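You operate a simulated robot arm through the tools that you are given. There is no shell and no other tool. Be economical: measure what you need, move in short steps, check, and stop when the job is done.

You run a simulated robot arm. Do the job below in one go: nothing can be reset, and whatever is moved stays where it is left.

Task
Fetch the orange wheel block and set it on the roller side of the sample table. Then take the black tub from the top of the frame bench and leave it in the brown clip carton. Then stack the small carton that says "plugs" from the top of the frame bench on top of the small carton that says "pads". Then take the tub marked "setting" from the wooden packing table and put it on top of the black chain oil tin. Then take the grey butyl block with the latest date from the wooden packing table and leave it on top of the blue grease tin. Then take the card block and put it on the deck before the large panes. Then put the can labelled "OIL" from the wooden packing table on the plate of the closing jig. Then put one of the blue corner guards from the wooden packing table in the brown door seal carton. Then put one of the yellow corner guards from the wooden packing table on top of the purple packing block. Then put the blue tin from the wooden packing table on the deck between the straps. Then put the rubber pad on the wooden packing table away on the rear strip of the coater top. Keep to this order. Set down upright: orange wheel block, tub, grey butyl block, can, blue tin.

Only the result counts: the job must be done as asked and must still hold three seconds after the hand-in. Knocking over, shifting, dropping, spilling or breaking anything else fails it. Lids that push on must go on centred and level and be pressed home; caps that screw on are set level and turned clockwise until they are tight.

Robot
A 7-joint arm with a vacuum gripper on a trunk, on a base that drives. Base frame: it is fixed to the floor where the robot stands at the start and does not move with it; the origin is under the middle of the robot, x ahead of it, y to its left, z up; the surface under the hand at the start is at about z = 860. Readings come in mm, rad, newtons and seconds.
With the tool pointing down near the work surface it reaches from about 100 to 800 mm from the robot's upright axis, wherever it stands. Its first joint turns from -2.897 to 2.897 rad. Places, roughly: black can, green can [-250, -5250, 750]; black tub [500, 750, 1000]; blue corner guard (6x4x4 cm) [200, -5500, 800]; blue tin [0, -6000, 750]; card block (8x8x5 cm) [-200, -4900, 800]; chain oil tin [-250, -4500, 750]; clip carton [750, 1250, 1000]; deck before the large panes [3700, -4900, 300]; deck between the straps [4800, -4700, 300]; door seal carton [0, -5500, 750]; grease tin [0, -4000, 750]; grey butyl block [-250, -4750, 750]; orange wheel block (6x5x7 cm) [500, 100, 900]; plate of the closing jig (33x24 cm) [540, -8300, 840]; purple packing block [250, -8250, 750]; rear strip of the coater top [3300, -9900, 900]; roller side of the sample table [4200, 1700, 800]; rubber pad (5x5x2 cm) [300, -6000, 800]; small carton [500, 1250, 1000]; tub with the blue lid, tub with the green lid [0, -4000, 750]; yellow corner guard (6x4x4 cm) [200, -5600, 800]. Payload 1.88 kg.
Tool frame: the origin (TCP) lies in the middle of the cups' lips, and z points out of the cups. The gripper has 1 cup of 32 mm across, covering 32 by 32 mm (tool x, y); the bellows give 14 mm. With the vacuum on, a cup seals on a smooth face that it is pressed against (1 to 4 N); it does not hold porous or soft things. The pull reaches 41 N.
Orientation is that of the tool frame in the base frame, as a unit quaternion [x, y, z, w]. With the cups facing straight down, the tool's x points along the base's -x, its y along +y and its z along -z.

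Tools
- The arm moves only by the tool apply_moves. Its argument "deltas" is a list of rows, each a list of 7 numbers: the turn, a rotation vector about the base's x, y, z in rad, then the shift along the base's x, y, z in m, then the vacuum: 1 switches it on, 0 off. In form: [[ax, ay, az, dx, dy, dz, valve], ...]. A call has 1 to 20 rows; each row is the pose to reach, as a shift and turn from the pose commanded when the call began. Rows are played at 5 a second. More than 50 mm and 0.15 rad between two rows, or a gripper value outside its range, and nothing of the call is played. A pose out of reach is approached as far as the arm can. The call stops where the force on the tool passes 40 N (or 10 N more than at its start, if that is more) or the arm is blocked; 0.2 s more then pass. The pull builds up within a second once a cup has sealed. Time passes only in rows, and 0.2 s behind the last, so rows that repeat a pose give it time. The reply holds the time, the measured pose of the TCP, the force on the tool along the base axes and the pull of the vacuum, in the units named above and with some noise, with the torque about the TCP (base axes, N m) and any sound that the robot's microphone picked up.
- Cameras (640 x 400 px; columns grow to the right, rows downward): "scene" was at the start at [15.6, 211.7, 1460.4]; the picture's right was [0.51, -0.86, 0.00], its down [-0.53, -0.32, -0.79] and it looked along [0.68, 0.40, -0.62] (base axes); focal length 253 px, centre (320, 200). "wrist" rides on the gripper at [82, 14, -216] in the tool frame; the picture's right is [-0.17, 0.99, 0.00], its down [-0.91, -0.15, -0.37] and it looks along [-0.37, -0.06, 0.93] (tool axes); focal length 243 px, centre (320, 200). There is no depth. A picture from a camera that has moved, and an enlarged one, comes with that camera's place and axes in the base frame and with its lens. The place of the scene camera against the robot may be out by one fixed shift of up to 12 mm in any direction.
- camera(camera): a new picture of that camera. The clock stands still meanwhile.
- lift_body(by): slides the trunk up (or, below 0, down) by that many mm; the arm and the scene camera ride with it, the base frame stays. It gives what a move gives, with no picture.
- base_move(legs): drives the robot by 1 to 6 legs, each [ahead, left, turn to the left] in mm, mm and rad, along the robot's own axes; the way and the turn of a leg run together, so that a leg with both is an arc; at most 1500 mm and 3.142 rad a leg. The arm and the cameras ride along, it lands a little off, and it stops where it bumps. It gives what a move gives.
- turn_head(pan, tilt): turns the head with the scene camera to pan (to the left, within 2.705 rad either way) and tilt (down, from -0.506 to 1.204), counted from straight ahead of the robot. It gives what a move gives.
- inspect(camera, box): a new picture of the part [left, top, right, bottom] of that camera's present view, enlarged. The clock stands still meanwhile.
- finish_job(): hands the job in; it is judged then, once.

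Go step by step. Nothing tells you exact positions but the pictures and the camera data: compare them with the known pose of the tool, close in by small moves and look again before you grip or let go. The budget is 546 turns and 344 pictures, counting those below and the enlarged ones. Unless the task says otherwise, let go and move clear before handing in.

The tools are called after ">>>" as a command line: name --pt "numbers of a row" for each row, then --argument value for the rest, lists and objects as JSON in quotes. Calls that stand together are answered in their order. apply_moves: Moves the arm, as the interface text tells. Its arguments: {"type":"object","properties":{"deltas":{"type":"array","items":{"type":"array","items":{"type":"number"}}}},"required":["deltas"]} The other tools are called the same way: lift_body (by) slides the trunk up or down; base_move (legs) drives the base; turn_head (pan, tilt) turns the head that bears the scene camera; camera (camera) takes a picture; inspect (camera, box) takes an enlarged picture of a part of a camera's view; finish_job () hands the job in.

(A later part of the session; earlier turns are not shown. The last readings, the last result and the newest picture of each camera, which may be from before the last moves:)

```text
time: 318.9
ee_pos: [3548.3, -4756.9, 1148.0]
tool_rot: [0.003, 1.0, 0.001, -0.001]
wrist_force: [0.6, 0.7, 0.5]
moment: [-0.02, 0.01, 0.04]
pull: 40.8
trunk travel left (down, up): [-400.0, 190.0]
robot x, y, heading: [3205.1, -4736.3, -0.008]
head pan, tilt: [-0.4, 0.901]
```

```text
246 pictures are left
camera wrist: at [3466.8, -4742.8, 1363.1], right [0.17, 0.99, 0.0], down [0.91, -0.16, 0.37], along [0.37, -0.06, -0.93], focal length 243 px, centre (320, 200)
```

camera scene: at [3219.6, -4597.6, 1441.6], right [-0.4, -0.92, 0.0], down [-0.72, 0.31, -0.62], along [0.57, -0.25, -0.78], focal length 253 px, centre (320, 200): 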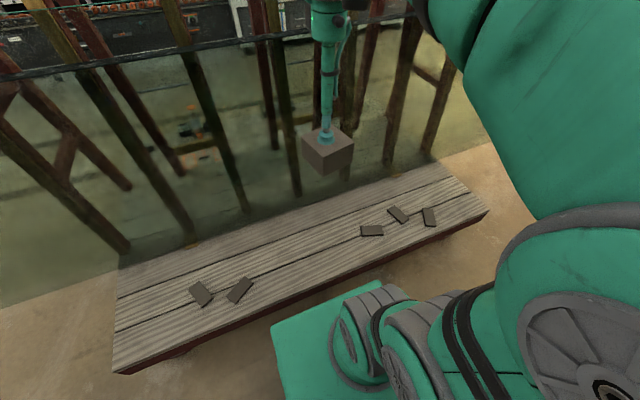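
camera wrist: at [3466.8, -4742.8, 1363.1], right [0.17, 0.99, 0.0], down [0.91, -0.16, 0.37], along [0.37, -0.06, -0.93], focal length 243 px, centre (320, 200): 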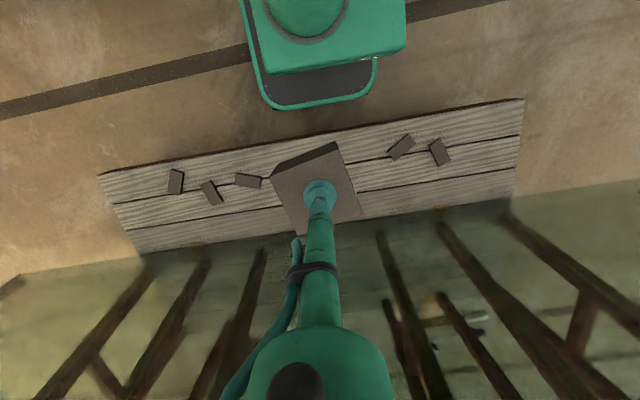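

Deck top z≈310; the free mid-strip at (3740,−4800). I'll lower the trunk and reach out over it.

>>> lift_body --by -400

>>> apply_moves --pt "0 0 0 0.045 -0.01 0 1" --pt "0 0 0 0.09 -0.02 0 1" --pt "0 0 0 0.135 -0.03 0 1" --pt "0 0 0 0.175 -0.04 0 1" --pt "0 0 0 0.19 -0.04 -0.04 1" --pt "0 0 0 0.19 -0.04 -0.09 1" --pt "0 0 0 0.19 -0.04 -0.14 1" --pt "0 0 0 0.19 -0.04 -0.19 1" --pt "0 0 0 0.19 -0.04 -0.24 1" --pt "0 0 0 0.19 -0.04 -0.24 1"

>>> camera --camera "wrist"

>>> camera --camera "scene"

```text
time: 322.8
ee_pos: [3547.9, -4757.8, 749.7]
tool_rot: [0.003, 1.0, 0.001, 0.0]
wrist_force: [-0.8, -0.2, -0.3]
moment: [0.0, 0.04, 0.01]
pull: 40.1
trunk travel left (down, up): [0.0, 590.0]
robot x, y, heading: [3205.4, -4735.1, -0.012]
head pan, tilt: [-0.4, 0.901]
```

```text
time: 325.0
ee_pos: [3738.0, -4796.2, 510.5]
tool_rot: [0.005, 1.0, 0.0, 0.0]
wrist_force: [0.2, -0.4, 0.5]
moment: [0.04, 0.0, 0.01]
pull: 40.6
trunk travel left (down, up): [0.0, 590.0]
robot x, y, heading: [3206.7, -4740.5, -0.008]
head pan, tilt: [-0.4, 0.901]
```

```text
245 pictures are left
camera wrist: at [3657.0, -4782.7, 724.6], right [0.17, 0.99, 0.0], down [0.91, -0.16, 0.37], along [0.37, -0.06, -0.93], focal length 243 px, centre (320, 200)
```

wrist: 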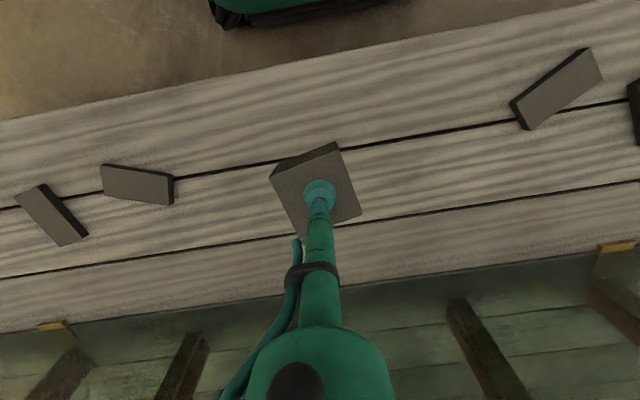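

```text
244 pictures are left
camera scene: at [3219.6, -4597.5, 1041.5], right [-0.4, -0.92, 0.0], down [-0.72, 0.31, -0.62], along [0.57, -0.25, -0.78], focal length 253 px, centre (320, 200)
```

scene: 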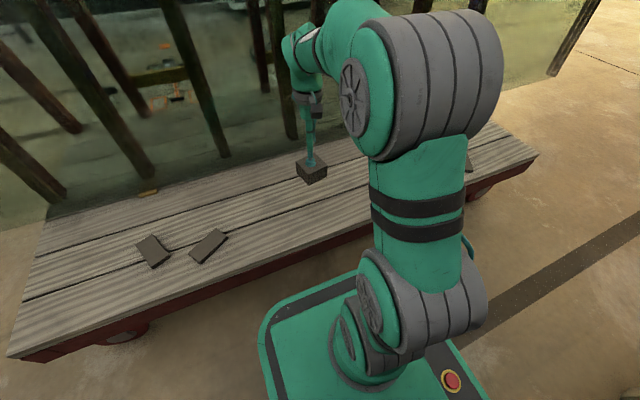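

>>> apply_moves --pt "0 0 0 0.015 0 -0.045 1" --pt "0 0 0 0.025 0 -0.09 1" --pt "0 0 0 0.025 0 -0.115 1" --pt "0 0 0 0.025 0 -0.125 1" --pt "0 0 0 0.025 0 -0.128 1" --pt "0 0 0 0.025 0 -0.131 1" --pt "0 0 0 0.025 0 -0.134 1" --pt "0 0 0 0.025 0 -0.134 1"

>>> inspect --camera "scene" --box '[260, 100, 380, 210]'

```text
time: 326.8
ee_pos: [3762.8, -4797.3, 375.4]
tool_rot: [0.002, 1.0, 0.001, 0.0]
wrist_force: [0.0, 0.3, -0.1]
moment: [0.0, 0.01, -0.02]
pull: 41.2
trunk travel left (down, up): [0.0, 590.0]
robot x, y, heading: [3207.4, -4735.3, -0.013]
head pan, tilt: [-0.4, 0.901]
```

```text
3.64 times, centred on (320, 155) of scene
camera zoom: at [3219.6, -4597.5, 1041.5], right [-0.4, -0.92, 0.0], down [-0.72, 0.31, -0.62], along [0.57, -0.25, -0.78], focal length 918 px, centre (320, 364)
```

zoom: 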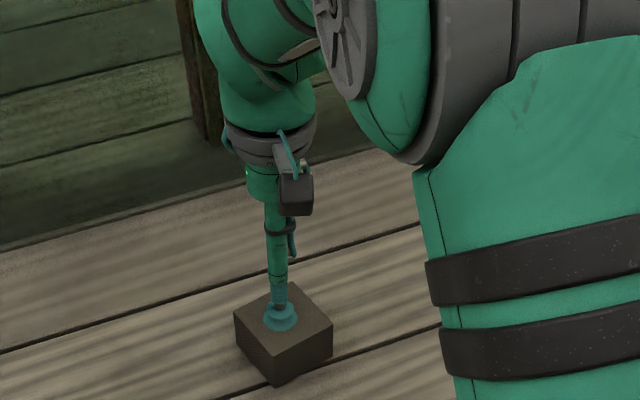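

>>> apply_moves --pt "0 0 0 0 0 -0.003 1" --pt "0 0 0 0 0 -0.006 1" --pt "0 0 0 0 0 -0.009 1" --pt "0 0 0 0 0 -0.009 1"

```text
time: 327.8
ee_pos: [3765.7, -4796.0, 368.6]
tool_rot: [0.003, 1.0, 0.0, 0.003]
wrist_force: [-3.4, 0.7, 19.1]
moment: [-0.07, 0.07, -0.07]
pull: 41.2
trunk travel left (down, up): [0.0, 590.0]
robot x, y, heading: [3205.9, -4738.2, -0.008]
head pan, tilt: [-0.4, 0.901]
```

Contact. Release, rise, tuck, trunk back up.

>>> apply_moves --pt "0 0 0 0 0 0.002 1" --pt "0 0 0 0 0 0.002 0" --pt "0 0 0 0 0 0.002 0" --pt "0 0 0 0 0 0.002 0" --pt "0 0 0 0 0 0.006 0" --pt "0 0 0 0 0 0.03 0" --pt "0 0 0 0 0 0.07 0" --pt "0 0 0 0 0 0.12 0" --pt "0 0 0 0 0 0.17 0" --pt "0 0 0 -0.02 0.01 0.21 0" --pt "0 0 0 -0.06 0.02 0.24 0" --pt "0 0 0 -0.1 0.03 0.27 0" --pt "0 0 0 -0.14 0.03 0.3 0" --pt "0 0 0 -0.18 0.03 0.33 0" --pt "0 0 0 -0.22 0.03 0.36 0" --pt "0 0 0 -0.22 0.03 0.38 0" --pt "0 0 0 -0.22 0.03 0.38 0"

>>> lift_body --by 400

>>> camera --camera "wrist"

```text
refused: row 11 steps farther than a row can; nothing moved
```

```text
time: 331.6
ee_pos: [3764.2, -4796.4, 766.4]
tool_rot: [0.002, 1.0, 0.001, 0.0]
wrist_force: [-0.3, -0.8, -0.3]
moment: [0.01, -0.01, 0.0]
pull: 40.3
trunk travel left (down, up): [-400.0, 190.0]
robot x, y, heading: [3206.7, -4736.0, -0.007]
head pan, tilt: [-0.4, 0.901]
```

```text
242 pictures are left
camera wrist: at [3682.5, -4782.3, 981.2], right [0.17, 0.99, 0.0], down [0.91, -0.16, 0.37], along [0.37, -0.06, -0.93], focal length 243 px, centre (320, 200)
```

wrist: 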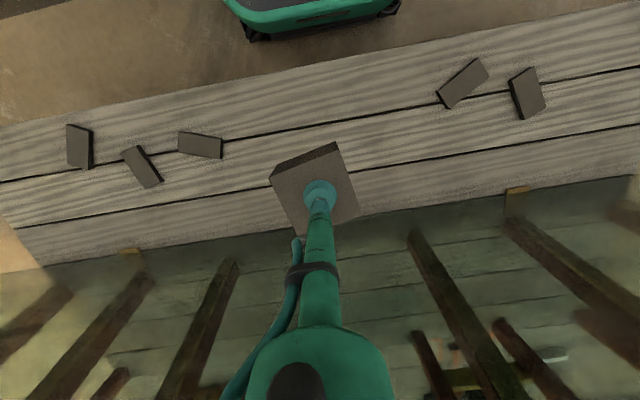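

The move was refused for a too-long step, so the block is still held; I'll lower again.

>>> lift_body --by -395

>>> apply_moves --pt "0 0 0 0 0 -0.002 1" --pt "0 0 0 0 0 -0.003 1" --pt "0 0 0 0 0 -0.003 1"

```text
time: 335.4
ee_pos: [3764.5, -4795.2, 371.1]
tool_rot: [0.003, 1.0, 0.001, 0.0]
wrist_force: [0.2, -0.2, 0.5]
moment: [-0.01, -0.03, 0.01]
pull: 41.2
trunk travel left (down, up): [-5.0, 585.0]
robot x, y, heading: [3208.4, -4740.1, -0.009]
head pan, tilt: [-0.4, 0.901]
```

```text
time: 336.2
ee_pos: [3764.9, -4795.3, 368.8]
tool_rot: [0.003, 1.0, 0.001, 0.0]
wrist_force: [-0.1, -1.0, 3.9]
moment: [-0.04, -0.03, -0.01]
pull: 40.2
trunk travel left (down, up): [-5.0, 585.0]
robot x, y, heading: [3208.3, -4737.6, -0.014]
head pan, tilt: [-0.4, 0.901]
```

>>> apply_moves --pt "0 0 0 0 0 0 0" --pt "0 0 0 0 0 0 0" --pt "0 0 0 0 0 0 0" --pt "0 0 0 0 0 0.006 0" --pt "0 0 0 0 0 0.03 0" --pt "0 0 0 0 0 0.07 0" --pt "0 0 0 0 0 0.12 0" --pt "0 0 0 0 0 0.165 0" --pt "0 0 0 -0.02 0.01 0.2 0" --pt "0 0 0 -0.05 0.02 0.23 0" --pt "0 0 0 -0.08 0.03 0.26 0" --pt "0 0 0 -0.12 0.03 0.28 0" --pt "0 0 0 -0.16 0.03 0.3 0" --pt "0 0 0 -0.2 0.03 0.32 0" --pt "0 0 0 -0.22 0.03 0.36 0" --pt "0 0 0 -0.22 0.03 0.38 0" --pt "0 0 0 -0.22 0.03 0.38 0"

>>> camera --camera "wrist"

```text
time: 339.8
ee_pos: [3544.4, -4764.5, 745.7]
tool_rot: [0.003, 1.0, 0.001, 0.001]
wrist_force: [-0.2, 0.3, -0.2]
moment: [0.02, 0.01, 0.02]
pull: 0.1
trunk travel left (down, up): [-5.0, 585.0]
robot x, y, heading: [3210.0, -4734.3, -0.009]
head pan, tilt: [-0.4, 0.901]
```

```text
241 pictures are left
camera wrist: at [3462.9, -4751.4, 960.9], right [0.17, 0.99, 0.0], down [0.91, -0.16, 0.37], along [0.37, -0.06, -0.93], focal length 243 px, centre (320, 200)
```

wrist: 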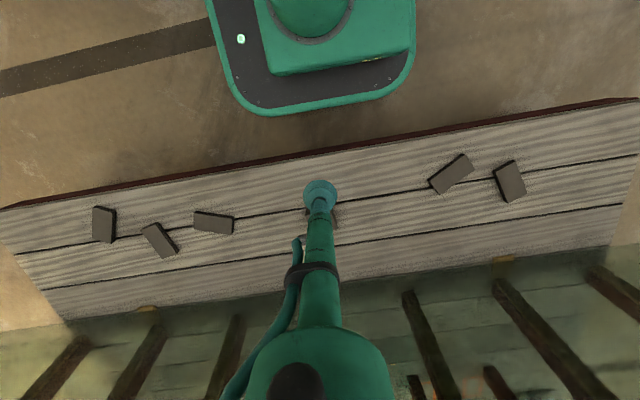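

Block placed. Trunk up; then drive back north out of this lane.

>>> lift_body --by 395

>>> base_move --legs '[[0, 0, 0.01], [0, 1150, 0]]'

>>> camera --camera "wrist"

```text
time: 343.6
ee_pos: [3543.2, -4765.3, 1141.2]
tool_rot: [0.002, 1.0, 0.001, -0.001]
wrist_force: [0.3, 0.4, -0.3]
moment: [0.01, 0.0, 0.02]
pull: 0.0
trunk travel left (down, up): [-400.0, 190.0]
robot x, y, heading: [3206.5, -4736.8, -0.008]
head pan, tilt: [-0.4, 0.901]
```

```text
time: 349.7
ee_pos: [3559.0, -3626.0, 1140.2]
tool_rot: [0.011, 1.0, 0.001, 0.0]
wrist_force: [0.7, 0.3, 0.3]
moment: [0.01, 0.01, 0.04]
pull: 0.1
trunk travel left (down, up): [-400.0, 190.0]
robot x, y, heading: [3220.7, -3587.6, -0.027]
head pan, tilt: [-0.4, 0.901]
```

```text
240 pictures are left
camera wrist: at [3477.5, -3611.4, 1355.6], right [0.19, 0.98, 0.0], down [0.91, -0.17, 0.37], along [0.37, -0.07, -0.93], focal length 243 px, centre (320, 200)
```

wrist: 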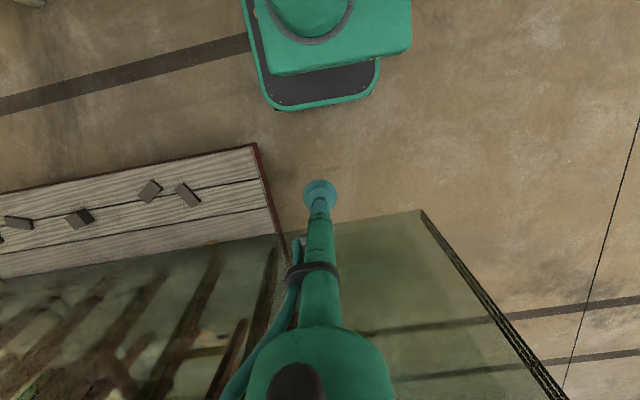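

>>> base_move --legs '[[0, 0, 0.027], [0, 1200, 0], [-1300, 0, 0], [-1300, 0, 0], [-1200, 0, 0]]'

```text
time: 373.8
ee_pos: [-208.0, -2505.1, 1139.8]
tool_rot: [-0.01, 1.0, 0.002, 0.001]
wrist_force: [-0.1, 0.8, 0.5]
moment: [0.01, 0.01, 0.02]
pull: 0.1
trunk travel left (down, up): [-400.0, 190.0]
robot x, y, heading: [-540.8, -2482.8, 0.015]
head pan, tilt: [-0.4, 0.901]
```

>>> base_move --legs '[[0, 0, -0.015], [-110, -200, 0], [0, -1250, 0]]'

>>> turn_head --pan -1.2 --tilt 0.4

>>> camera --camera "scene"

```text
time: 381.6
ee_pos: [-336.3, -3931.1, 1140.5]
tool_rot: [0.008, 1.0, 0.002, 0.0]
wrist_force: [-0.1, 0.3, -0.1]
moment: [-0.02, -0.03, -0.01]
pull: 0.1
trunk travel left (down, up): [-400.0, 190.0]
robot x, y, heading: [-673.3, -3900.3, -0.024]
head pan, tilt: [-0.4, 0.901]
```

```text
time: 382.8
ee_pos: [-336.1, -3929.8, 1140.4]
tool_rot: [0.009, 1.0, 0.002, -0.001]
wrist_force: [0.8, -0.4, 0.1]
moment: [0.03, 0.03, 0.03]
pull: 0.1
trunk travel left (down, up): [-400.0, 190.0]
robot x, y, heading: [-674.9, -3899.9, -0.02]
head pan, tilt: [-1.201, 0.4]
```

```text
239 pictures are left
camera scene: at [-696.2, -3815.2, 1484.5], right [-0.94, -0.34, 0.0], down [-0.13, 0.37, -0.92], along [0.31, -0.87, -0.39], focal length 253 px, centre (320, 200)
```

scene: 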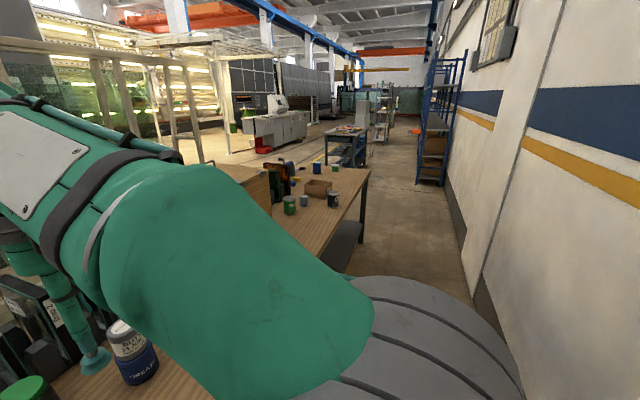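

>>> base_move --legs '[[0, 0, 0.022], [0, -700, 0], [20, -580, 0.015]]'

>>> turn_head --pan -0.1 --tilt 0.75

>>> camera --camera "scene"

>>> camera --camera "wrist"

```text
time: 389.9
ee_pos: [-309.1, -5195.9, 1140.2]
tool_rot: [-0.011, 1.0, -0.001, 0.0]
wrist_force: [-0.5, -0.3, 0.9]
moment: [0.02, 0.04, -0.04]
pull: 0.1
trunk travel left (down, up): [-400.0, 190.0]
robot x, y, heading: [-645.7, -5176.9, 0.015]
head pan, tilt: [-1.201, 0.4]
```

```text
time: 391.2
ee_pos: [-308.7, -5196.1, 1141.8]
tool_rot: [-0.012, 1.0, 0.0, 0.0]
wrist_force: [0.4, -0.9, 0.1]
moment: [-0.02, 0.01, -0.03]
pull: 0.0
trunk travel left (down, up): [-400.0, 190.0]
robot x, y, heading: [-645.8, -5176.7, 0.02]
head pan, tilt: [-0.099, 0.75]
```

```text
238 pictures are left
camera scene: at [-626.2, -5015.5, 1453.5], right [-0.08, -1.0, 0.0], down [-0.68, 0.06, -0.73], along [0.73, -0.06, -0.68], focal length 253 px, centre (320, 200)
```

scene: 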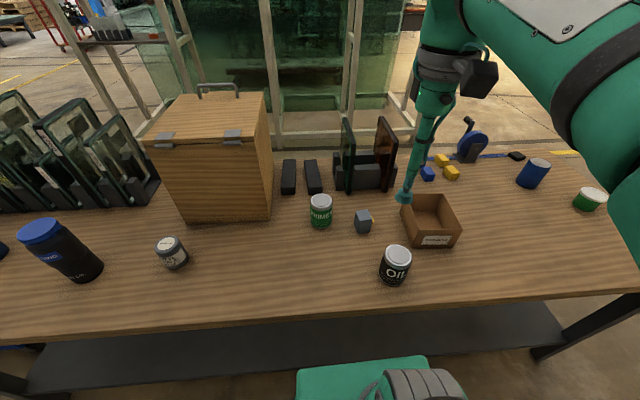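

```text
237 pictures are left
camera wrist: at [-391.0, -5183.4, 1355.6], right [0.14, 0.99, 0.0], down [0.92, -0.13, 0.37], along [0.37, -0.05, -0.93], focal length 243 px, centre (320, 200)
```

wrist: 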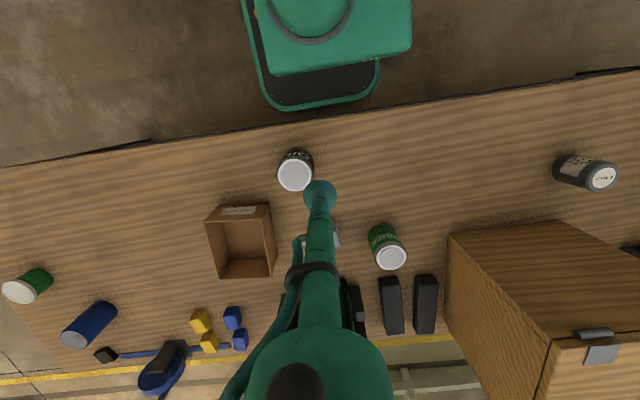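

>>> inspect --camera "wrist" --box '[260, 130, 360, 210]'

>>> apply_moves --pt "0 0 0 0.03 -0.04 0 0" --pt "0 0 0 0.07 -0.065 0 0" --pt "0 0 0 0.1 -0.065 -0.03 0" --pt "0 0 0 0.1 -0.065 -0.07 0" --pt "0 0 0 0.1 -0.065 -0.11 0" --pt "0 0 0 0.1 -0.065 -0.11 0"

>>> inspect --camera "wrist" --box '[240, 60, 400, 180]'

```text
5.00 times, centred on (310, 170) of wrist
camera zoom: at [-391.0, -5183.4, 1355.6], right [0.14, 0.99, 0.0], down [0.92, -0.13, 0.37], along [0.37, -0.05, -0.93], focal length 1213 px, centre (370, 350)
```

zoom: 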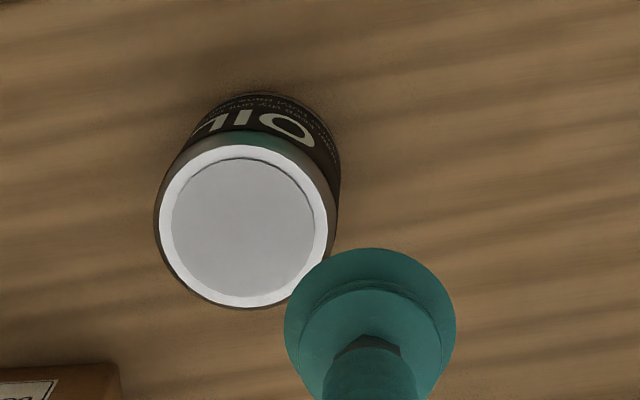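

```text
time: 392.6
ee_pos: [-212.4, -5260.3, 1031.0]
tool_rot: [-0.012, 1.0, 0.0, 0.0]
wrist_force: [0.5, 0.5, 0.1]
moment: [0.0, -0.02, -0.01]
pull: 0.1
trunk travel left (down, up): [-400.0, 190.0]
robot x, y, heading: [-645.5, -5175.3, 0.019]
head pan, tilt: [-0.099, 0.75]
```

```text
3.33 times, centred on (320, 120) of wrist
camera zoom: at [-293.2, -5249.5, 1245.1], right [0.14, 0.99, 0.0], down [0.92, -0.13, 0.37], along [0.37, -0.05, -0.93], focal length 809 px, centre (320, 467)
```

zoom: 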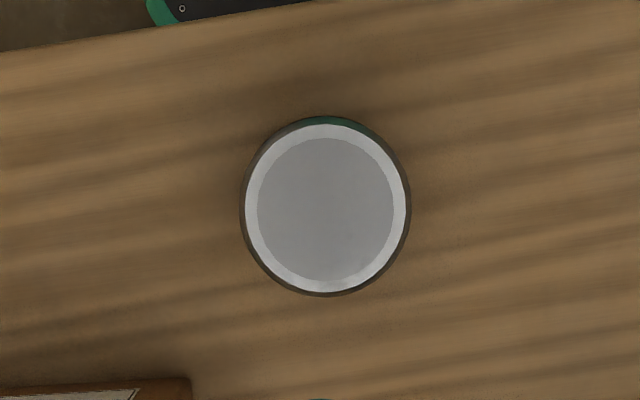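

OIL can's top at ≈ (−268,−5250), z ≈ 903.

>>> apply_moves --pt "0 0 0 -0.04 0.008 0 0" --pt "0 0 0 -0.056 0.0105 -0.03 0" --pt "0 0 0 -0.056 0.0105 -0.075 0" --pt "0 0 0 -0.056 0.0105 -0.11 1" --pt "0 0 0 -0.056 0.0105 -0.12 1" --pt "0 0 0 -0.056 0.0105 -0.124 1" --pt "0 0 0 -0.056 0.0105 -0.128 1" --pt "0 0 0 -0.056 0.0105 -0.131 1" --pt "0 0 0 -0.056 0.0105 -0.131 1"

```text
time: 394.6
ee_pos: [-264.4, -5250.8, 900.7]
tool_rot: [-0.012, 1.0, 0.0, 0.002]
wrist_force: [-0.1, -0.6, 10.9]
moment: [0.02, 0.08, -0.11]
pull: 40.3
trunk travel left (down, up): [-400.0, 190.0]
robot x, y, heading: [-648.3, -5175.9, 0.015]
head pan, tilt: [-0.099, 0.75]
```

>>> apply_moves --pt "0 0 0 0 0 0.04 1" --pt "0 0 0 0 0 0.085 1" --pt "0 0 0 0 0 0.13 1" --pt "0 0 0 0 0 0.175 1" --pt "0 0 0 -0.02 0.02 0.21 1" --pt "0 0 0 -0.05 0.05 0.23 1" --pt "0 0 0 -0.05 0.08 0.24 1" --pt "0 0 0 -0.05 0.08 0.24 1"

>>> base_move --legs '[[-20, 0, -0.016], [0, -1000, 0], [0, -800, 0]]'

>>> turn_head --pan -0.9 --tilt 0.4

>>> camera --camera "scene"

```text
time: 396.4
ee_pos: [-313.7, -5170.0, 1142.1]
tool_rot: [-0.011, 1.0, 0.001, 0.0]
wrist_force: [0.0, -0.6, -3.7]
moment: [-0.02, 0.0, -0.02]
pull: 40.9
trunk travel left (down, up): [-400.0, 190.0]
robot x, y, heading: [-646.3, -5177.3, 0.021]
head pan, tilt: [-0.099, 0.75]
```

```text
time: 405.8
ee_pos: [-315.7, -6956.1, 1143.4]
tool_rot: [-0.014, 1.0, 0.001, 0.0]
wrist_force: [-0.5, 0.4, -3.9]
moment: [-0.03, -0.02, -0.02]
pull: 40.9
trunk travel left (down, up): [-400.0, 190.0]
robot x, y, heading: [-650.2, -6963.5, 0.029]
head pan, tilt: [-0.099, 0.75]
```

```text
time: 406.9
ee_pos: [-316.8, -6954.9, 1142.2]
tool_rot: [-0.016, 1.0, 0.001, 0.0]
wrist_force: [-0.1, -0.4, -4.3]
moment: [-0.02, 0.02, 0.0]
pull: 40.6
trunk travel left (down, up): [-400.0, 190.0]
robot x, y, heading: [-649.3, -6965.1, 0.026]
head pan, tilt: [-0.901, 0.4]
```

```text
234 pictures are left
camera scene: at [-651.9, -6868.9, 1484.5], right [-0.77, -0.64, 0.0], down [-0.25, 0.3, -0.92], along [0.59, -0.71, -0.39], focal length 253 px, centre (320, 200)
```

scene: 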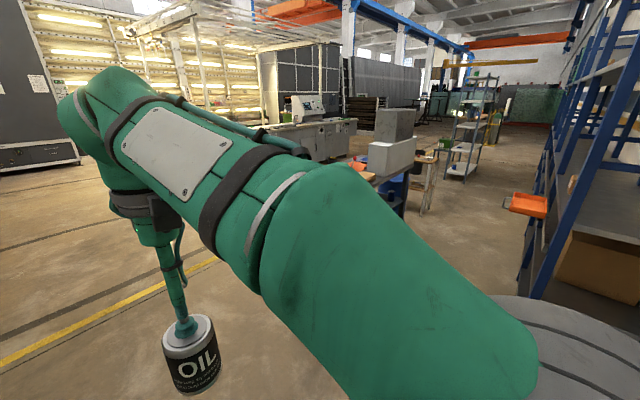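

I'll go to x≈300 and turn to face the jig bench (south).

>>> base_move --legs '[[950, -30, 0], [0, 0, -1.597]]'

>>> turn_head --pan 0.1 --tilt 0.4

>>> camera --camera "scene"

```text
time: 415.8
ee_pos: [312.7, -7294.8, 1143.6]
tool_rot: [0.701, 0.713, 0.0, 0.001]
wrist_force: [0.1, -1.1, -3.5]
moment: [-0.03, -0.01, 0.0]
pull: 40.8
trunk travel left (down, up): [-400.0, 190.0]
robot x, y, heading: [306.6, -6960.4, -1.559]
head pan, tilt: [-0.901, 0.4]
```

```text
time: 417.1
ee_pos: [315.4, -7294.3, 1143.2]
tool_rot: [0.701, 0.713, 0.0, 0.001]
wrist_force: [-0.6, -0.6, -3.0]
moment: [0.01, -0.01, -0.01]
pull: 40.9
trunk travel left (down, up): [-400.0, 190.0]
robot x, y, heading: [307.7, -6960.2, -1.558]
head pan, tilt: [0.099, 0.4]
```

```text
233 pictures are left
camera scene: at [484.9, -6987.7, 1484.5], right [-0.99, -0.11, 0.0], down [-0.04, 0.39, -0.92], along [0.1, -0.92, -0.39], focal length 253 px, centre (320, 200)
```

scene: 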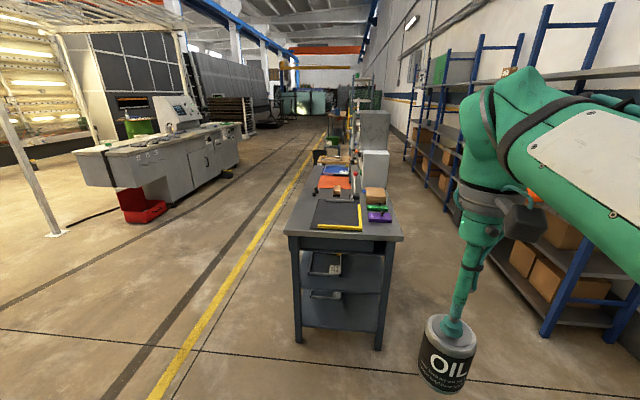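

The jig plate is the dark plate with yellow L-rail near (531,−8330); purple block near (279,−8360). Driving up to the bench.

>>> base_move --legs '[[800, 130, -0.012]]'

>>> turn_head --pan 0.1 --tilt 0.7

>>> camera --camera "scene"

>>> camera --camera "wrist"

```text
time: 421.5
ee_pos: [438.8, -8108.5, 1142.3]
tool_rot: [0.708, 0.706, 0.001, 0.0]
wrist_force: [0.4, 0.1, -3.7]
moment: [-0.02, 0.0, -0.02]
pull: 40.7
trunk travel left (down, up): [-400.0, 190.0]
robot x, y, heading: [439.2, -7777.5, -1.575]
head pan, tilt: [0.099, 0.4]
```

```text
time: 422.3
ee_pos: [438.7, -8107.7, 1141.7]
tool_rot: [0.708, 0.707, 0.001, 0.001]
wrist_force: [0.2, 0.4, -3.8]
moment: [0.01, 0.0, 0.03]
pull: 40.7
trunk travel left (down, up): [-400.0, 190.0]
robot x, y, heading: [445.1, -7774.1, -1.577]
head pan, tilt: [0.099, 0.7]
```

```text
232 pictures are left
camera scene: at [615.2, -7796.8, 1457.7], right [-1.0, -0.09, 0.0], down [-0.06, 0.64, -0.77], along [0.07, -0.76, -0.64], focal length 253 px, centre (320, 200)
```

scene: 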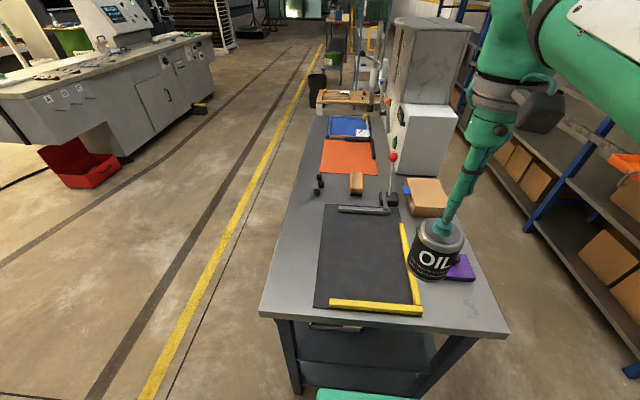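

```text
231 pictures are left
camera wrist: at [452.8, -8025.7, 1357.6], right [0.99, -0.17, 0.0], down [-0.16, -0.91, 0.37], along [-0.06, -0.37, -0.93], focal length 243 px, centre (320, 200)
```

wrist: 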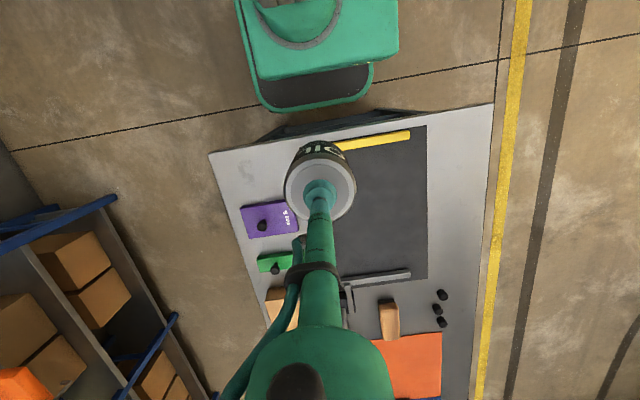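

Plate centre ≈ (530,−8300), z ≈ 845. Moving the can over it.

>>> apply_moves --pt "0 0 0 0.018 -0.04 0 1" --pt "0 0 0 0.036 -0.08 0 1" --pt "0 0 0 0.054 -0.12 0 1" --pt "0 0 0 0.072 -0.16 0 1" --pt "0 0 0 0.091 -0.192 0 1" --pt "0 0 0 0.091 -0.192 -0.05 1" --pt "0 0 0 0.091 -0.192 -0.1 1" --pt "0 0 0 0.091 -0.192 -0.14 1" --pt "0 0 0 0.091 -0.192 -0.14 1"

>>> camera --camera "wrist"

>>> inspect --camera "scene" --box '[250, 170, 490, 340]'

```text
time: 424.3
ee_pos: [527.1, -8302.1, 1005.4]
tool_rot: [0.708, 0.706, 0.001, 0.0]
wrist_force: [-0.9, -0.6, -3.2]
moment: [0.02, 0.02, 0.01]
pull: 40.4
trunk travel left (down, up): [-400.0, 190.0]
robot x, y, heading: [442.3, -7775.0, -1.574]
head pan, tilt: [0.099, 0.7]
```

```text
230 pictures are left
camera wrist: at [541.8, -8219.4, 1220.5], right [0.99, -0.17, 0.0], down [-0.16, -0.91, 0.37], along [-0.06, -0.37, -0.93], focal length 243 px, centre (320, 200)
```

wrist: 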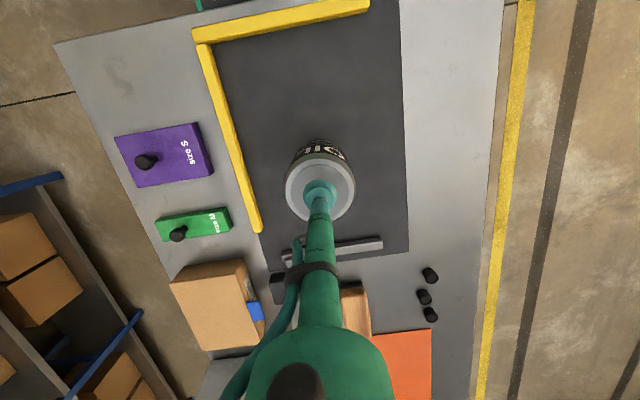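

```text
2.35 times, centred on (370, 255) of scene
camera zoom: at [615.3, -7797.0, 1457.7], right [-1.0, -0.09, 0.0], down [-0.06, 0.64, -0.76], along [0.07, -0.76, -0.64], focal length 594 px, centre (202, 71)
```

zoom: 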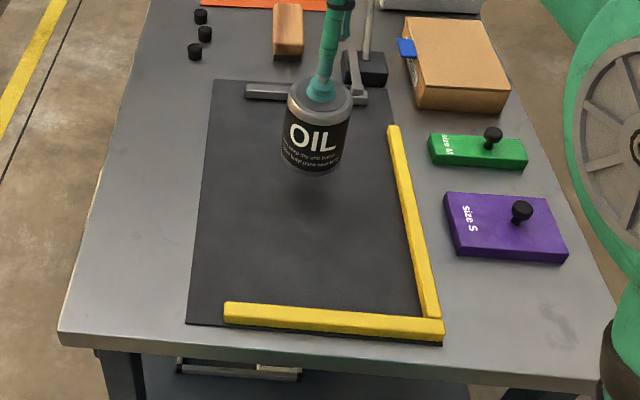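

>>> apply_moves --pt "0 0 0 0 0.005 -0.03 1" --pt "0 0 0 0 0.005 -0.045 1" --pt "0 0 0 0 0.005 -0.048 1" --pt "0 0 0 0 0.005 -0.051 1" --pt "0 0 0 0 0.005 -0.051 1"

>>> inspect --camera "scene" --box '[310, 180, 430, 270]'

```text
time: 425.5
ee_pos: [529.5, -8294.1, 951.9]
tool_rot: [0.708, 0.706, 0.001, 0.001]
wrist_force: [-0.7, 0.9, -4.2]
moment: [-0.02, 0.01, 0.01]
pull: 40.3
trunk travel left (down, up): [-400.0, 190.0]
robot x, y, heading: [444.4, -7776.3, -1.578]
head pan, tilt: [0.099, 0.7]
```

```text
4.44 times, centred on (370, 225) of scene
camera zoom: at [615.2, -7796.8, 1457.7], right [-1.0, -0.09, 0.0], down [-0.06, 0.64, -0.76], along [0.07, -0.76, -0.64], focal length 1122 px, centre (98, 89)
```

zoom: 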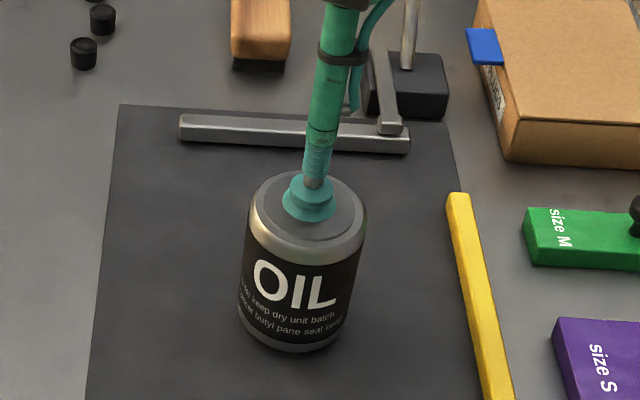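

>>> apply_moves --pt "0 0 0 0 0 -0.002 1" --pt "0 0 0 0 0 -0.004 1" --pt "0 0 0 0 0 -0.006 1" --pt "0 0 0 0 0 -0.006 1"

```text
time: 426.5
ee_pos: [529.1, -8294.2, 945.4]
tool_rot: [0.708, 0.706, 0.0, 0.001]
wrist_force: [-0.4, -1.6, 5.7]
moment: [0.09, 0.02, -0.05]
pull: 40.8
trunk travel left (down, up): [-400.0, 190.0]
robot x, y, heading: [443.5, -7773.4, -1.584]
head pan, tilt: [0.099, 0.7]
```

Contact. Release and rise.

>>> apply_moves --pt "0 0 0 0 0 0 0" --pt "0 0 0 0 0 0 0" --pt "0 0 0 0 0 0 0" --pt "0 0 0 0 0 0.005 0" --pt "0 0 0 0 0 0.03 0" --pt "0 0 0 0 0 0.07 0" --pt "0 0 0 0 0 0.12 0" --pt "0 0 0 0 0 0.17 0" --pt "0 0 0 -0.02 0.04 0.19 0" --pt "0 0 0 -0.04 0.08 0.2 0" --pt "0 0 0 -0.06 0.12 0.2 0" --pt "0 0 0 -0.07 0.16 0.2 0" --pt "0 0 0 -0.08 0.19 0.2 0" --pt "0 0 0 -0.08 0.19 0.2 0"

>>> camera --camera "wrist"

>>> inspect --camera "scene" --box '[310, 180, 490, 315]'

```text
time: 429.5
ee_pos: [448.0, -8107.1, 1146.0]
tool_rot: [0.708, 0.706, 0.001, 0.001]
wrist_force: [0.3, 0.0, 0.5]
moment: [0.0, 0.0, 0.01]
pull: 0.0
trunk travel left (down, up): [-400.0, 190.0]
robot x, y, heading: [444.4, -7771.8, -1.578]
head pan, tilt: [0.099, 0.7]
```

```text
227 pictures are left
camera wrist: at [463.2, -8023.7, 1361.8], right [0.99, -0.17, 0.0], down [-0.16, -0.91, 0.37], along [-0.06, -0.37, -0.93], focal length 243 px, centre (320, 200)
```

wrist: 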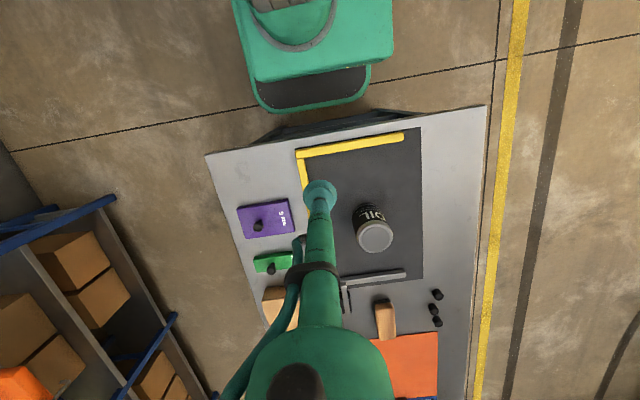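

```text
2.96 times, centred on (400, 248) of scene
camera zoom: at [615.2, -7796.4, 1457.7], right [-1.0, -0.09, 0.0], down [-0.06, 0.64, -0.77], along [0.07, -0.76, -0.64], focal length 748 px, centre (83, 59)
```

zoom: 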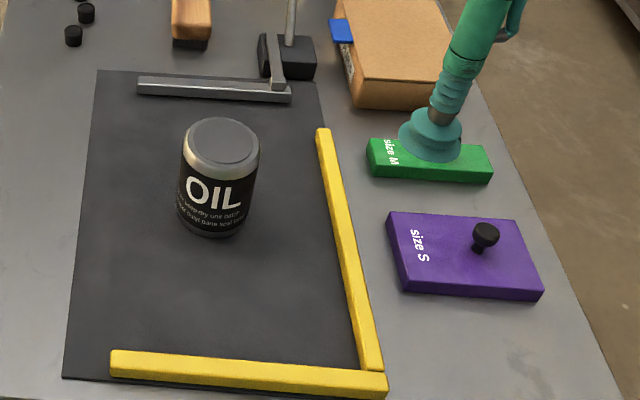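

OIL can stands on the plate. Next, to the aisle side of the wooden table for the corner guards.

>>> base_move --legs '[[-650, 0, 0], [0, 500, 0], [0, 0, -1.565], [0, -1450, 0]]'

>>> turn_head --pan -0.1 --tilt 0.6

>>> camera --camera "scene"

```text
time: 446.1
ee_pos: [586.3, -5717.2, 1146.8]
tool_rot: [1.0, 0.01, 0.0, 0.0]
wrist_force: [-0.4, -0.1, -0.2]
moment: [0.04, 0.0, -0.02]
pull: 0.0
trunk travel left (down, up): [-400.0, 190.0]
robot x, y, heading: [919.5, -5700.3, -3.121]
head pan, tilt: [0.099, 0.7]
```

```text
time: 446.8
ee_pos: [586.9, -5717.5, 1147.6]
tool_rot: [1.0, 0.009, 0.0, 0.002]
wrist_force: [0.7, 0.2, 0.0]
moment: [0.01, -0.03, 0.03]
pull: 0.1
trunk travel left (down, up): [-400.0, 190.0]
robot x, y, heading: [918.7, -5700.2, -3.123]
head pan, tilt: [-0.099, 0.6]
```

```text
225 pictures are left
camera scene: at [893.9, -5854.5, 1466.3], right [0.08, 1.0, 0.0], down [0.56, -0.05, -0.82], along [-0.82, 0.07, -0.57], focal length 253 px, centre (320, 200)
```

scene: 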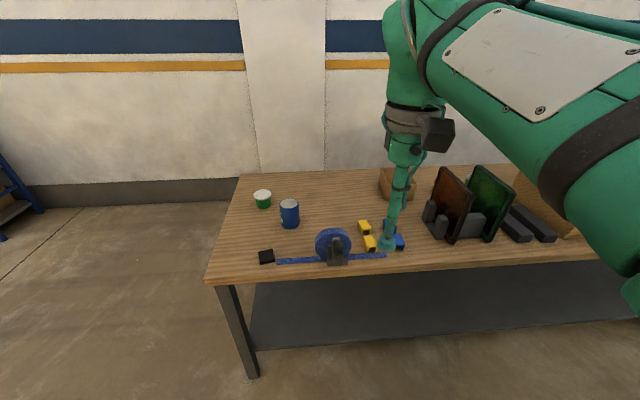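

>>> base_move --legs '[[280, -120, -0.02]]'

>>> turn_head --pan -0.2 --tilt 0.85

>>> camera --camera "scene"

>>> camera --camera "wrist"

```text
time: 448.9
ee_pos: [306.1, -5591.0, 1146.6]
tool_rot: [1.0, -0.003, 0.0, 0.001]
wrist_force: [-0.9, -0.2, 0.4]
moment: [-0.01, 0.05, 0.0]
pull: 0.1
trunk travel left (down, up): [-400.0, 190.0]
robot x, y, heading: [636.0, -5583.2, 3.134]
head pan, tilt: [-0.099, 0.6]
```

```text
time: 449.6
ee_pos: [305.5, -5590.3, 1147.1]
tool_rot: [1.0, -0.003, 0.0, 0.001]
wrist_force: [-0.1, -0.4, -0.2]
moment: [-0.01, 0.01, -0.03]
pull: 0.0
trunk travel left (down, up): [-400.0, 190.0]
robot x, y, heading: [640.6, -5582.8, 3.132]
head pan, tilt: [-0.201, 0.85]
```

```text
224 pictures are left
camera scene: at [621.3, -5728.4, 1445.5], right [0.21, 0.98, 0.0], down [0.73, -0.16, -0.66], along [-0.65, 0.14, -0.75], focal length 253 px, centre (320, 200)
```

scene: 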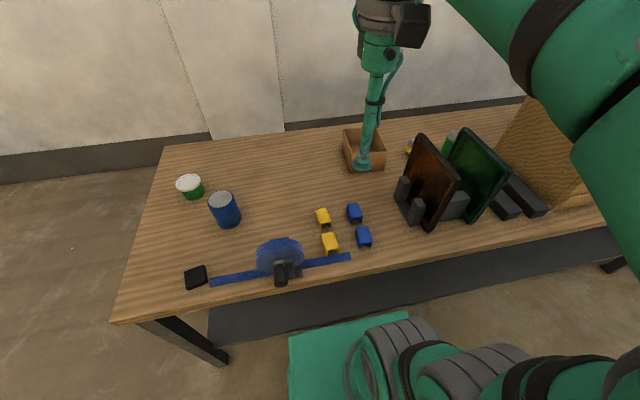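

```text
223 pictures are left
camera wrist: at [388.8, -5604.6, 1361.8], right [-0.17, -0.99, 0.0], down [-0.91, 0.16, 0.37], along [-0.37, 0.06, -0.93], focal length 243 px, centre (320, 200)
```

wrist: 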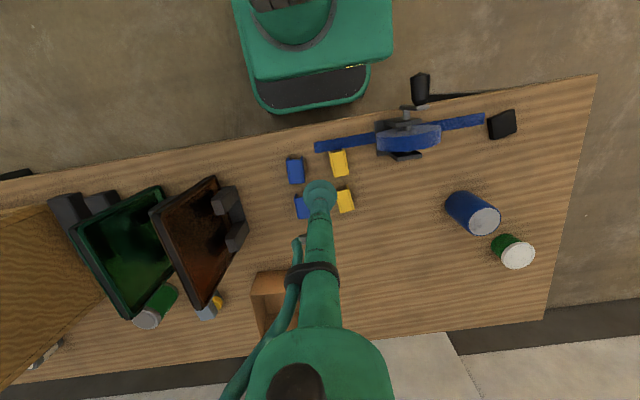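

>>> inspect --camera "wrist" --box '[270, 130, 370, 220]'

>>> inspect --camera "scene" --box '[290, 180, 390, 260]'

```text
4.44 times, centred on (320, 175) of wrist
camera zoom: at [388.8, -5604.6, 1361.8], right [-0.17, -0.99, 0.0], down [-0.91, 0.16, 0.37], along [-0.37, 0.06, -0.93], focal length 1078 px, centre (320, 311)
```

zoom: 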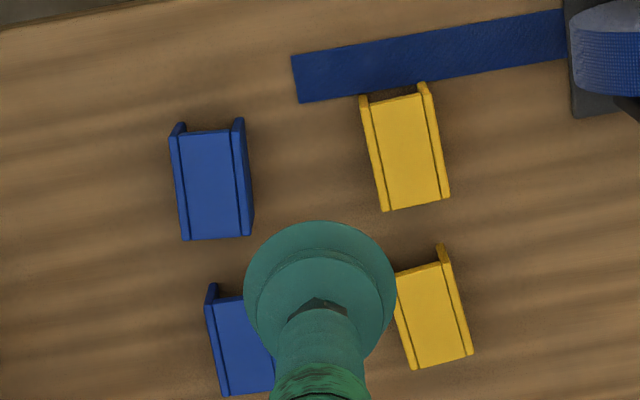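

```text
5.00 times, centred on (340, 220) of scene
camera zoom: at [621.3, -5728.4, 1445.5], right [0.21, 0.98, 0.0], down [0.73, -0.16, -0.66], along [-0.65, 0.14, -0.75], focal length 1263 px, centre (220, 100)
```

zoom: 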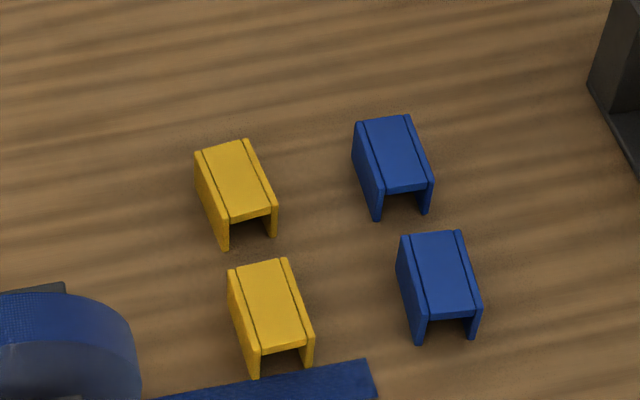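

Two blue and two yellow U-shaped guards. I'll take the blue one nearest the edge, near (257,−5527); closer look first.

>>> apply_moves --pt "0 0 0 -0.03 0.02 0 0" --pt "0 0 0 -0.06 0.04 0 0" --pt "0 0 0 -0.095 0.062 0 0" --pt "0 0 0 -0.095 0.062 -0.05 0" --pt "0 0 0 -0.095 0.062 -0.1 0" --pt "0 0 0 -0.095 0.062 -0.15 0" --pt "0 0 0 -0.095 0.062 -0.2 0" --pt "0 0 0 -0.095 0.062 -0.2 0"

>>> inspect --camera "wrist" --box '[220, 60, 420, 200]'

```text
time: 451.4
ee_pos: [209.9, -5527.2, 949.0]
tool_rot: [1.0, -0.003, 0.0, 0.0]
wrist_force: [-0.2, 0.2, -0.3]
moment: [-0.02, 0.0, -0.03]
pull: 0.2
trunk travel left (down, up): [-400.0, 190.0]
robot x, y, heading: [640.6, -5582.9, 3.137]
head pan, tilt: [-0.201, 0.85]
```

```text
2.86 times, centred on (320, 130) of wrist
camera zoom: at [292.6, -5540.5, 1163.5], right [-0.17, -0.99, 0.0], down [-0.91, 0.16, 0.37], along [-0.37, 0.06, -0.93], focal length 693 px, centre (320, 400)
```

zoom: 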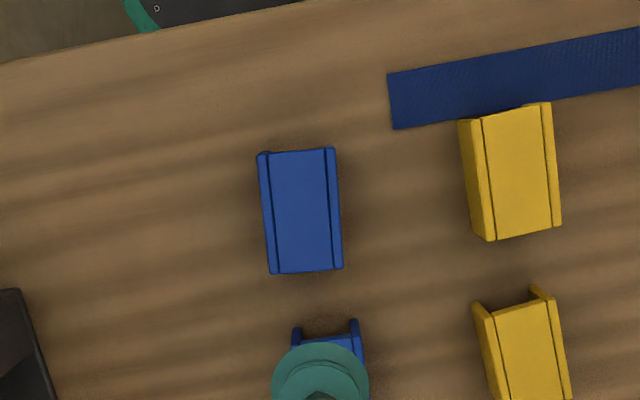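

>>> apply_moves --pt "0 0 0 0.03 0.001 0 0" --pt "0 0 0 0.045 0.001 -0.03 0" --pt "0 0 0 0.045 0.001 -0.075 0" --pt "0 0 0 0.045 0.001 -0.105 1" --pt "0 0 0 0.045 0.001 -0.112 1" --pt "0 0 0 0.045 0.001 -0.116 1" --pt "0 0 0 0.045 0.001 -0.12 1" --pt "0 0 0 0.045 0.001 -0.12 1" --pt "0 0 0 0.045 0.001 -0.12 1"

```text
time: 453.4
ee_pos: [255.7, -5528.5, 829.5]
tool_rot: [1.0, -0.002, -0.002, 0.0]
wrist_force: [2.5, -1.2, 25.2]
moment: [0.08, 0.01, -0.01]
pull: 40.3
trunk travel left (down, up): [-400.0, 190.0]
robot x, y, heading: [638.3, -5584.8, 3.134]
head pan, tilt: [-0.201, 0.85]
```

Sealed. The carton (≈(−115,−5395)) is too far from this side, so I'll carry the guard round to the wall lane.

>>> apply_moves --pt "0 0 0 0 0 0.04 1" --pt "0 0 0 0 0 0.085 1" --pt "0 0 0 0 0 0.13 1" --pt "0 0 0 0 0 0.175 1" --pt "0 0 0 0 0 0.22 1" --pt "0 0 0 0.02 -0.02 0.25 1" --pt "0 0 0 0.05 -0.05 0.28 1" --pt "0 0 0 0.05 -0.05 0.31 1" --pt "0 0 0 0.05 -0.05 0.31 1"

>>> base_move --legs '[[-260, 0, 0], [0, 1300, 0], [0, 0, 3.14], [-1400, 0, 0]]'

```text
refused: row 7 steps farther than a row can; nothing moved
```

```text
time: 475.1
ee_pos: [-105.8, -6886.5, 827.9]
tool_rot: [0.007, 1.0, 0.002, 0.001]
wrist_force: [-0.1, -0.1, 0.1]
moment: [-0.03, -0.02, 0.02]
pull: 40.7
trunk travel left (down, up): [-400.0, 190.0]
robot x, y, heading: [-491.1, -6827.6, -0.019]
head pan, tilt: [-0.201, 0.85]
```

I must not chain after refusals; the guard was dragged low but still held. I'll lift now and then check the table.

>>> apply_moves --pt "0 0 0 0 0 0.045 1" --pt "0 0 0 0 0 0.09 1" --pt "0 0 0 0 0 0.135 1" --pt "0 0 0 0 0 0.18 1" --pt "0 0 0 0 0 0.225 1" --pt "0 0 0 0 0 0.27 1" --pt "0 0 0 -0.02 0.02 0.3 1" --pt "0 0 0 -0.05 0.05 0.31 1" --pt "0 0 0 -0.05 0.05 0.31 1"

>>> turn_head --pan 0.6 --tilt 0.5

>>> camera --camera "scene"

```text
time: 477.1
ee_pos: [-157.8, -6838.1, 1140.2]
tool_rot: [0.006, 1.0, 0.001, 0.0]
wrist_force: [0.2, -0.9, -0.1]
moment: [0.02, -0.09, 0.02]
pull: 40.4
trunk travel left (down, up): [-400.0, 190.0]
robot x, y, heading: [-485.7, -6828.8, -0.015]
head pan, tilt: [-0.201, 0.85]
```

```text
time: 478.2
ee_pos: [-155.8, -6837.7, 1140.4]
tool_rot: [0.007, 1.0, 0.001, 0.001]
wrist_force: [-0.7, 0.9, -0.5]
moment: [-0.02, 0.0, 0.01]
pull: 41.6
trunk travel left (down, up): [-400.0, 190.0]
robot x, y, heading: [-488.1, -6827.6, -0.016]
head pan, tilt: [0.6, 0.499]
```

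```text
219 pictures are left
camera scene: at [-467.2, -6608.9, 1475.4], right [0.55, -0.83, 0.0], down [-0.4, -0.26, -0.88], along [0.73, 0.48, -0.48], focal length 253 px, centre (320, 200)
```

scene: 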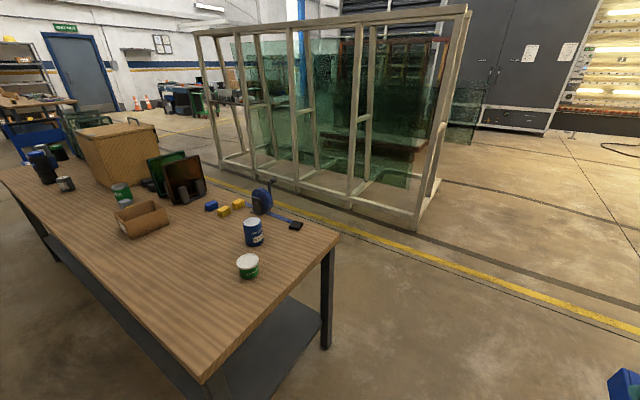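

Table items are undisturbed. Drive into the wall lane by the carton.

>>> base_move --legs '[[-165, 0, 0.016], [0, 750, 0], [0, 680, 0]]'

>>> turn_head --pan 0.0 --tilt 0.8

>>> camera --camera "scene"

>>> camera --camera "wrist"

```text
time: 486.6
ee_pos: [-319.7, -5408.6, 1139.7]
tool_rot: [-0.01, 1.0, 0.001, 0.001]
wrist_force: [0.1, -0.6, 0.5]
moment: [0.01, -0.03, 0.02]
pull: 40.3
trunk travel left (down, up): [-400.0, 190.0]
robot x, y, heading: [-651.3, -5408.3, 0.015]
head pan, tilt: [0.6, 0.499]
```

```text
time: 487.6
ee_pos: [-319.1, -5407.8, 1140.3]
tool_rot: [-0.011, 1.0, 0.0, 0.0]
wrist_force: [0.5, 1.0, 0.1]
moment: [0.02, -0.03, -0.01]
pull: 41.1
trunk travel left (down, up): [-400.0, 190.0]
robot x, y, heading: [-653.0, -5406.2, 0.019]
head pan, tilt: [0.0, 0.799]
```

```text
218 pictures are left
camera scene: at [-631.0, -5240.1, 1449.5], right [0.02, -1.0, 0.0], down [-0.72, -0.01, -0.7], along [0.7, 0.01, -0.72], focal length 253 px, centre (320, 200)
```

scene: 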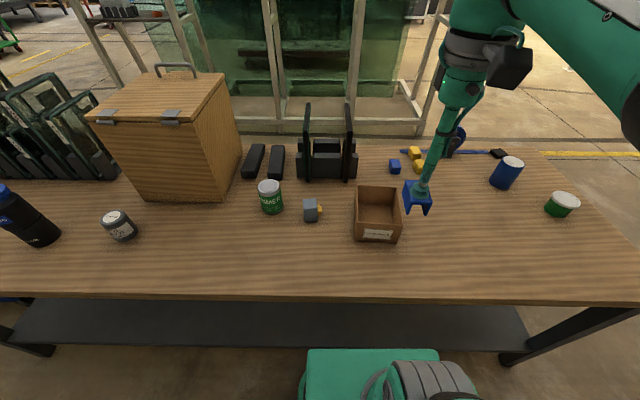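

```text
217 pictures are left
camera wrist: at [-401.1, -5396.0, 1355.0], right [0.14, 0.99, 0.0], down [0.92, -0.13, 0.37], along [0.37, -0.05, -0.93], focal length 243 px, centre (320, 200)
```

wrist: 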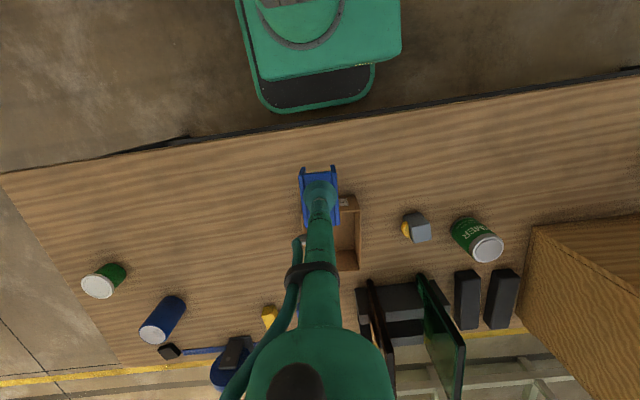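

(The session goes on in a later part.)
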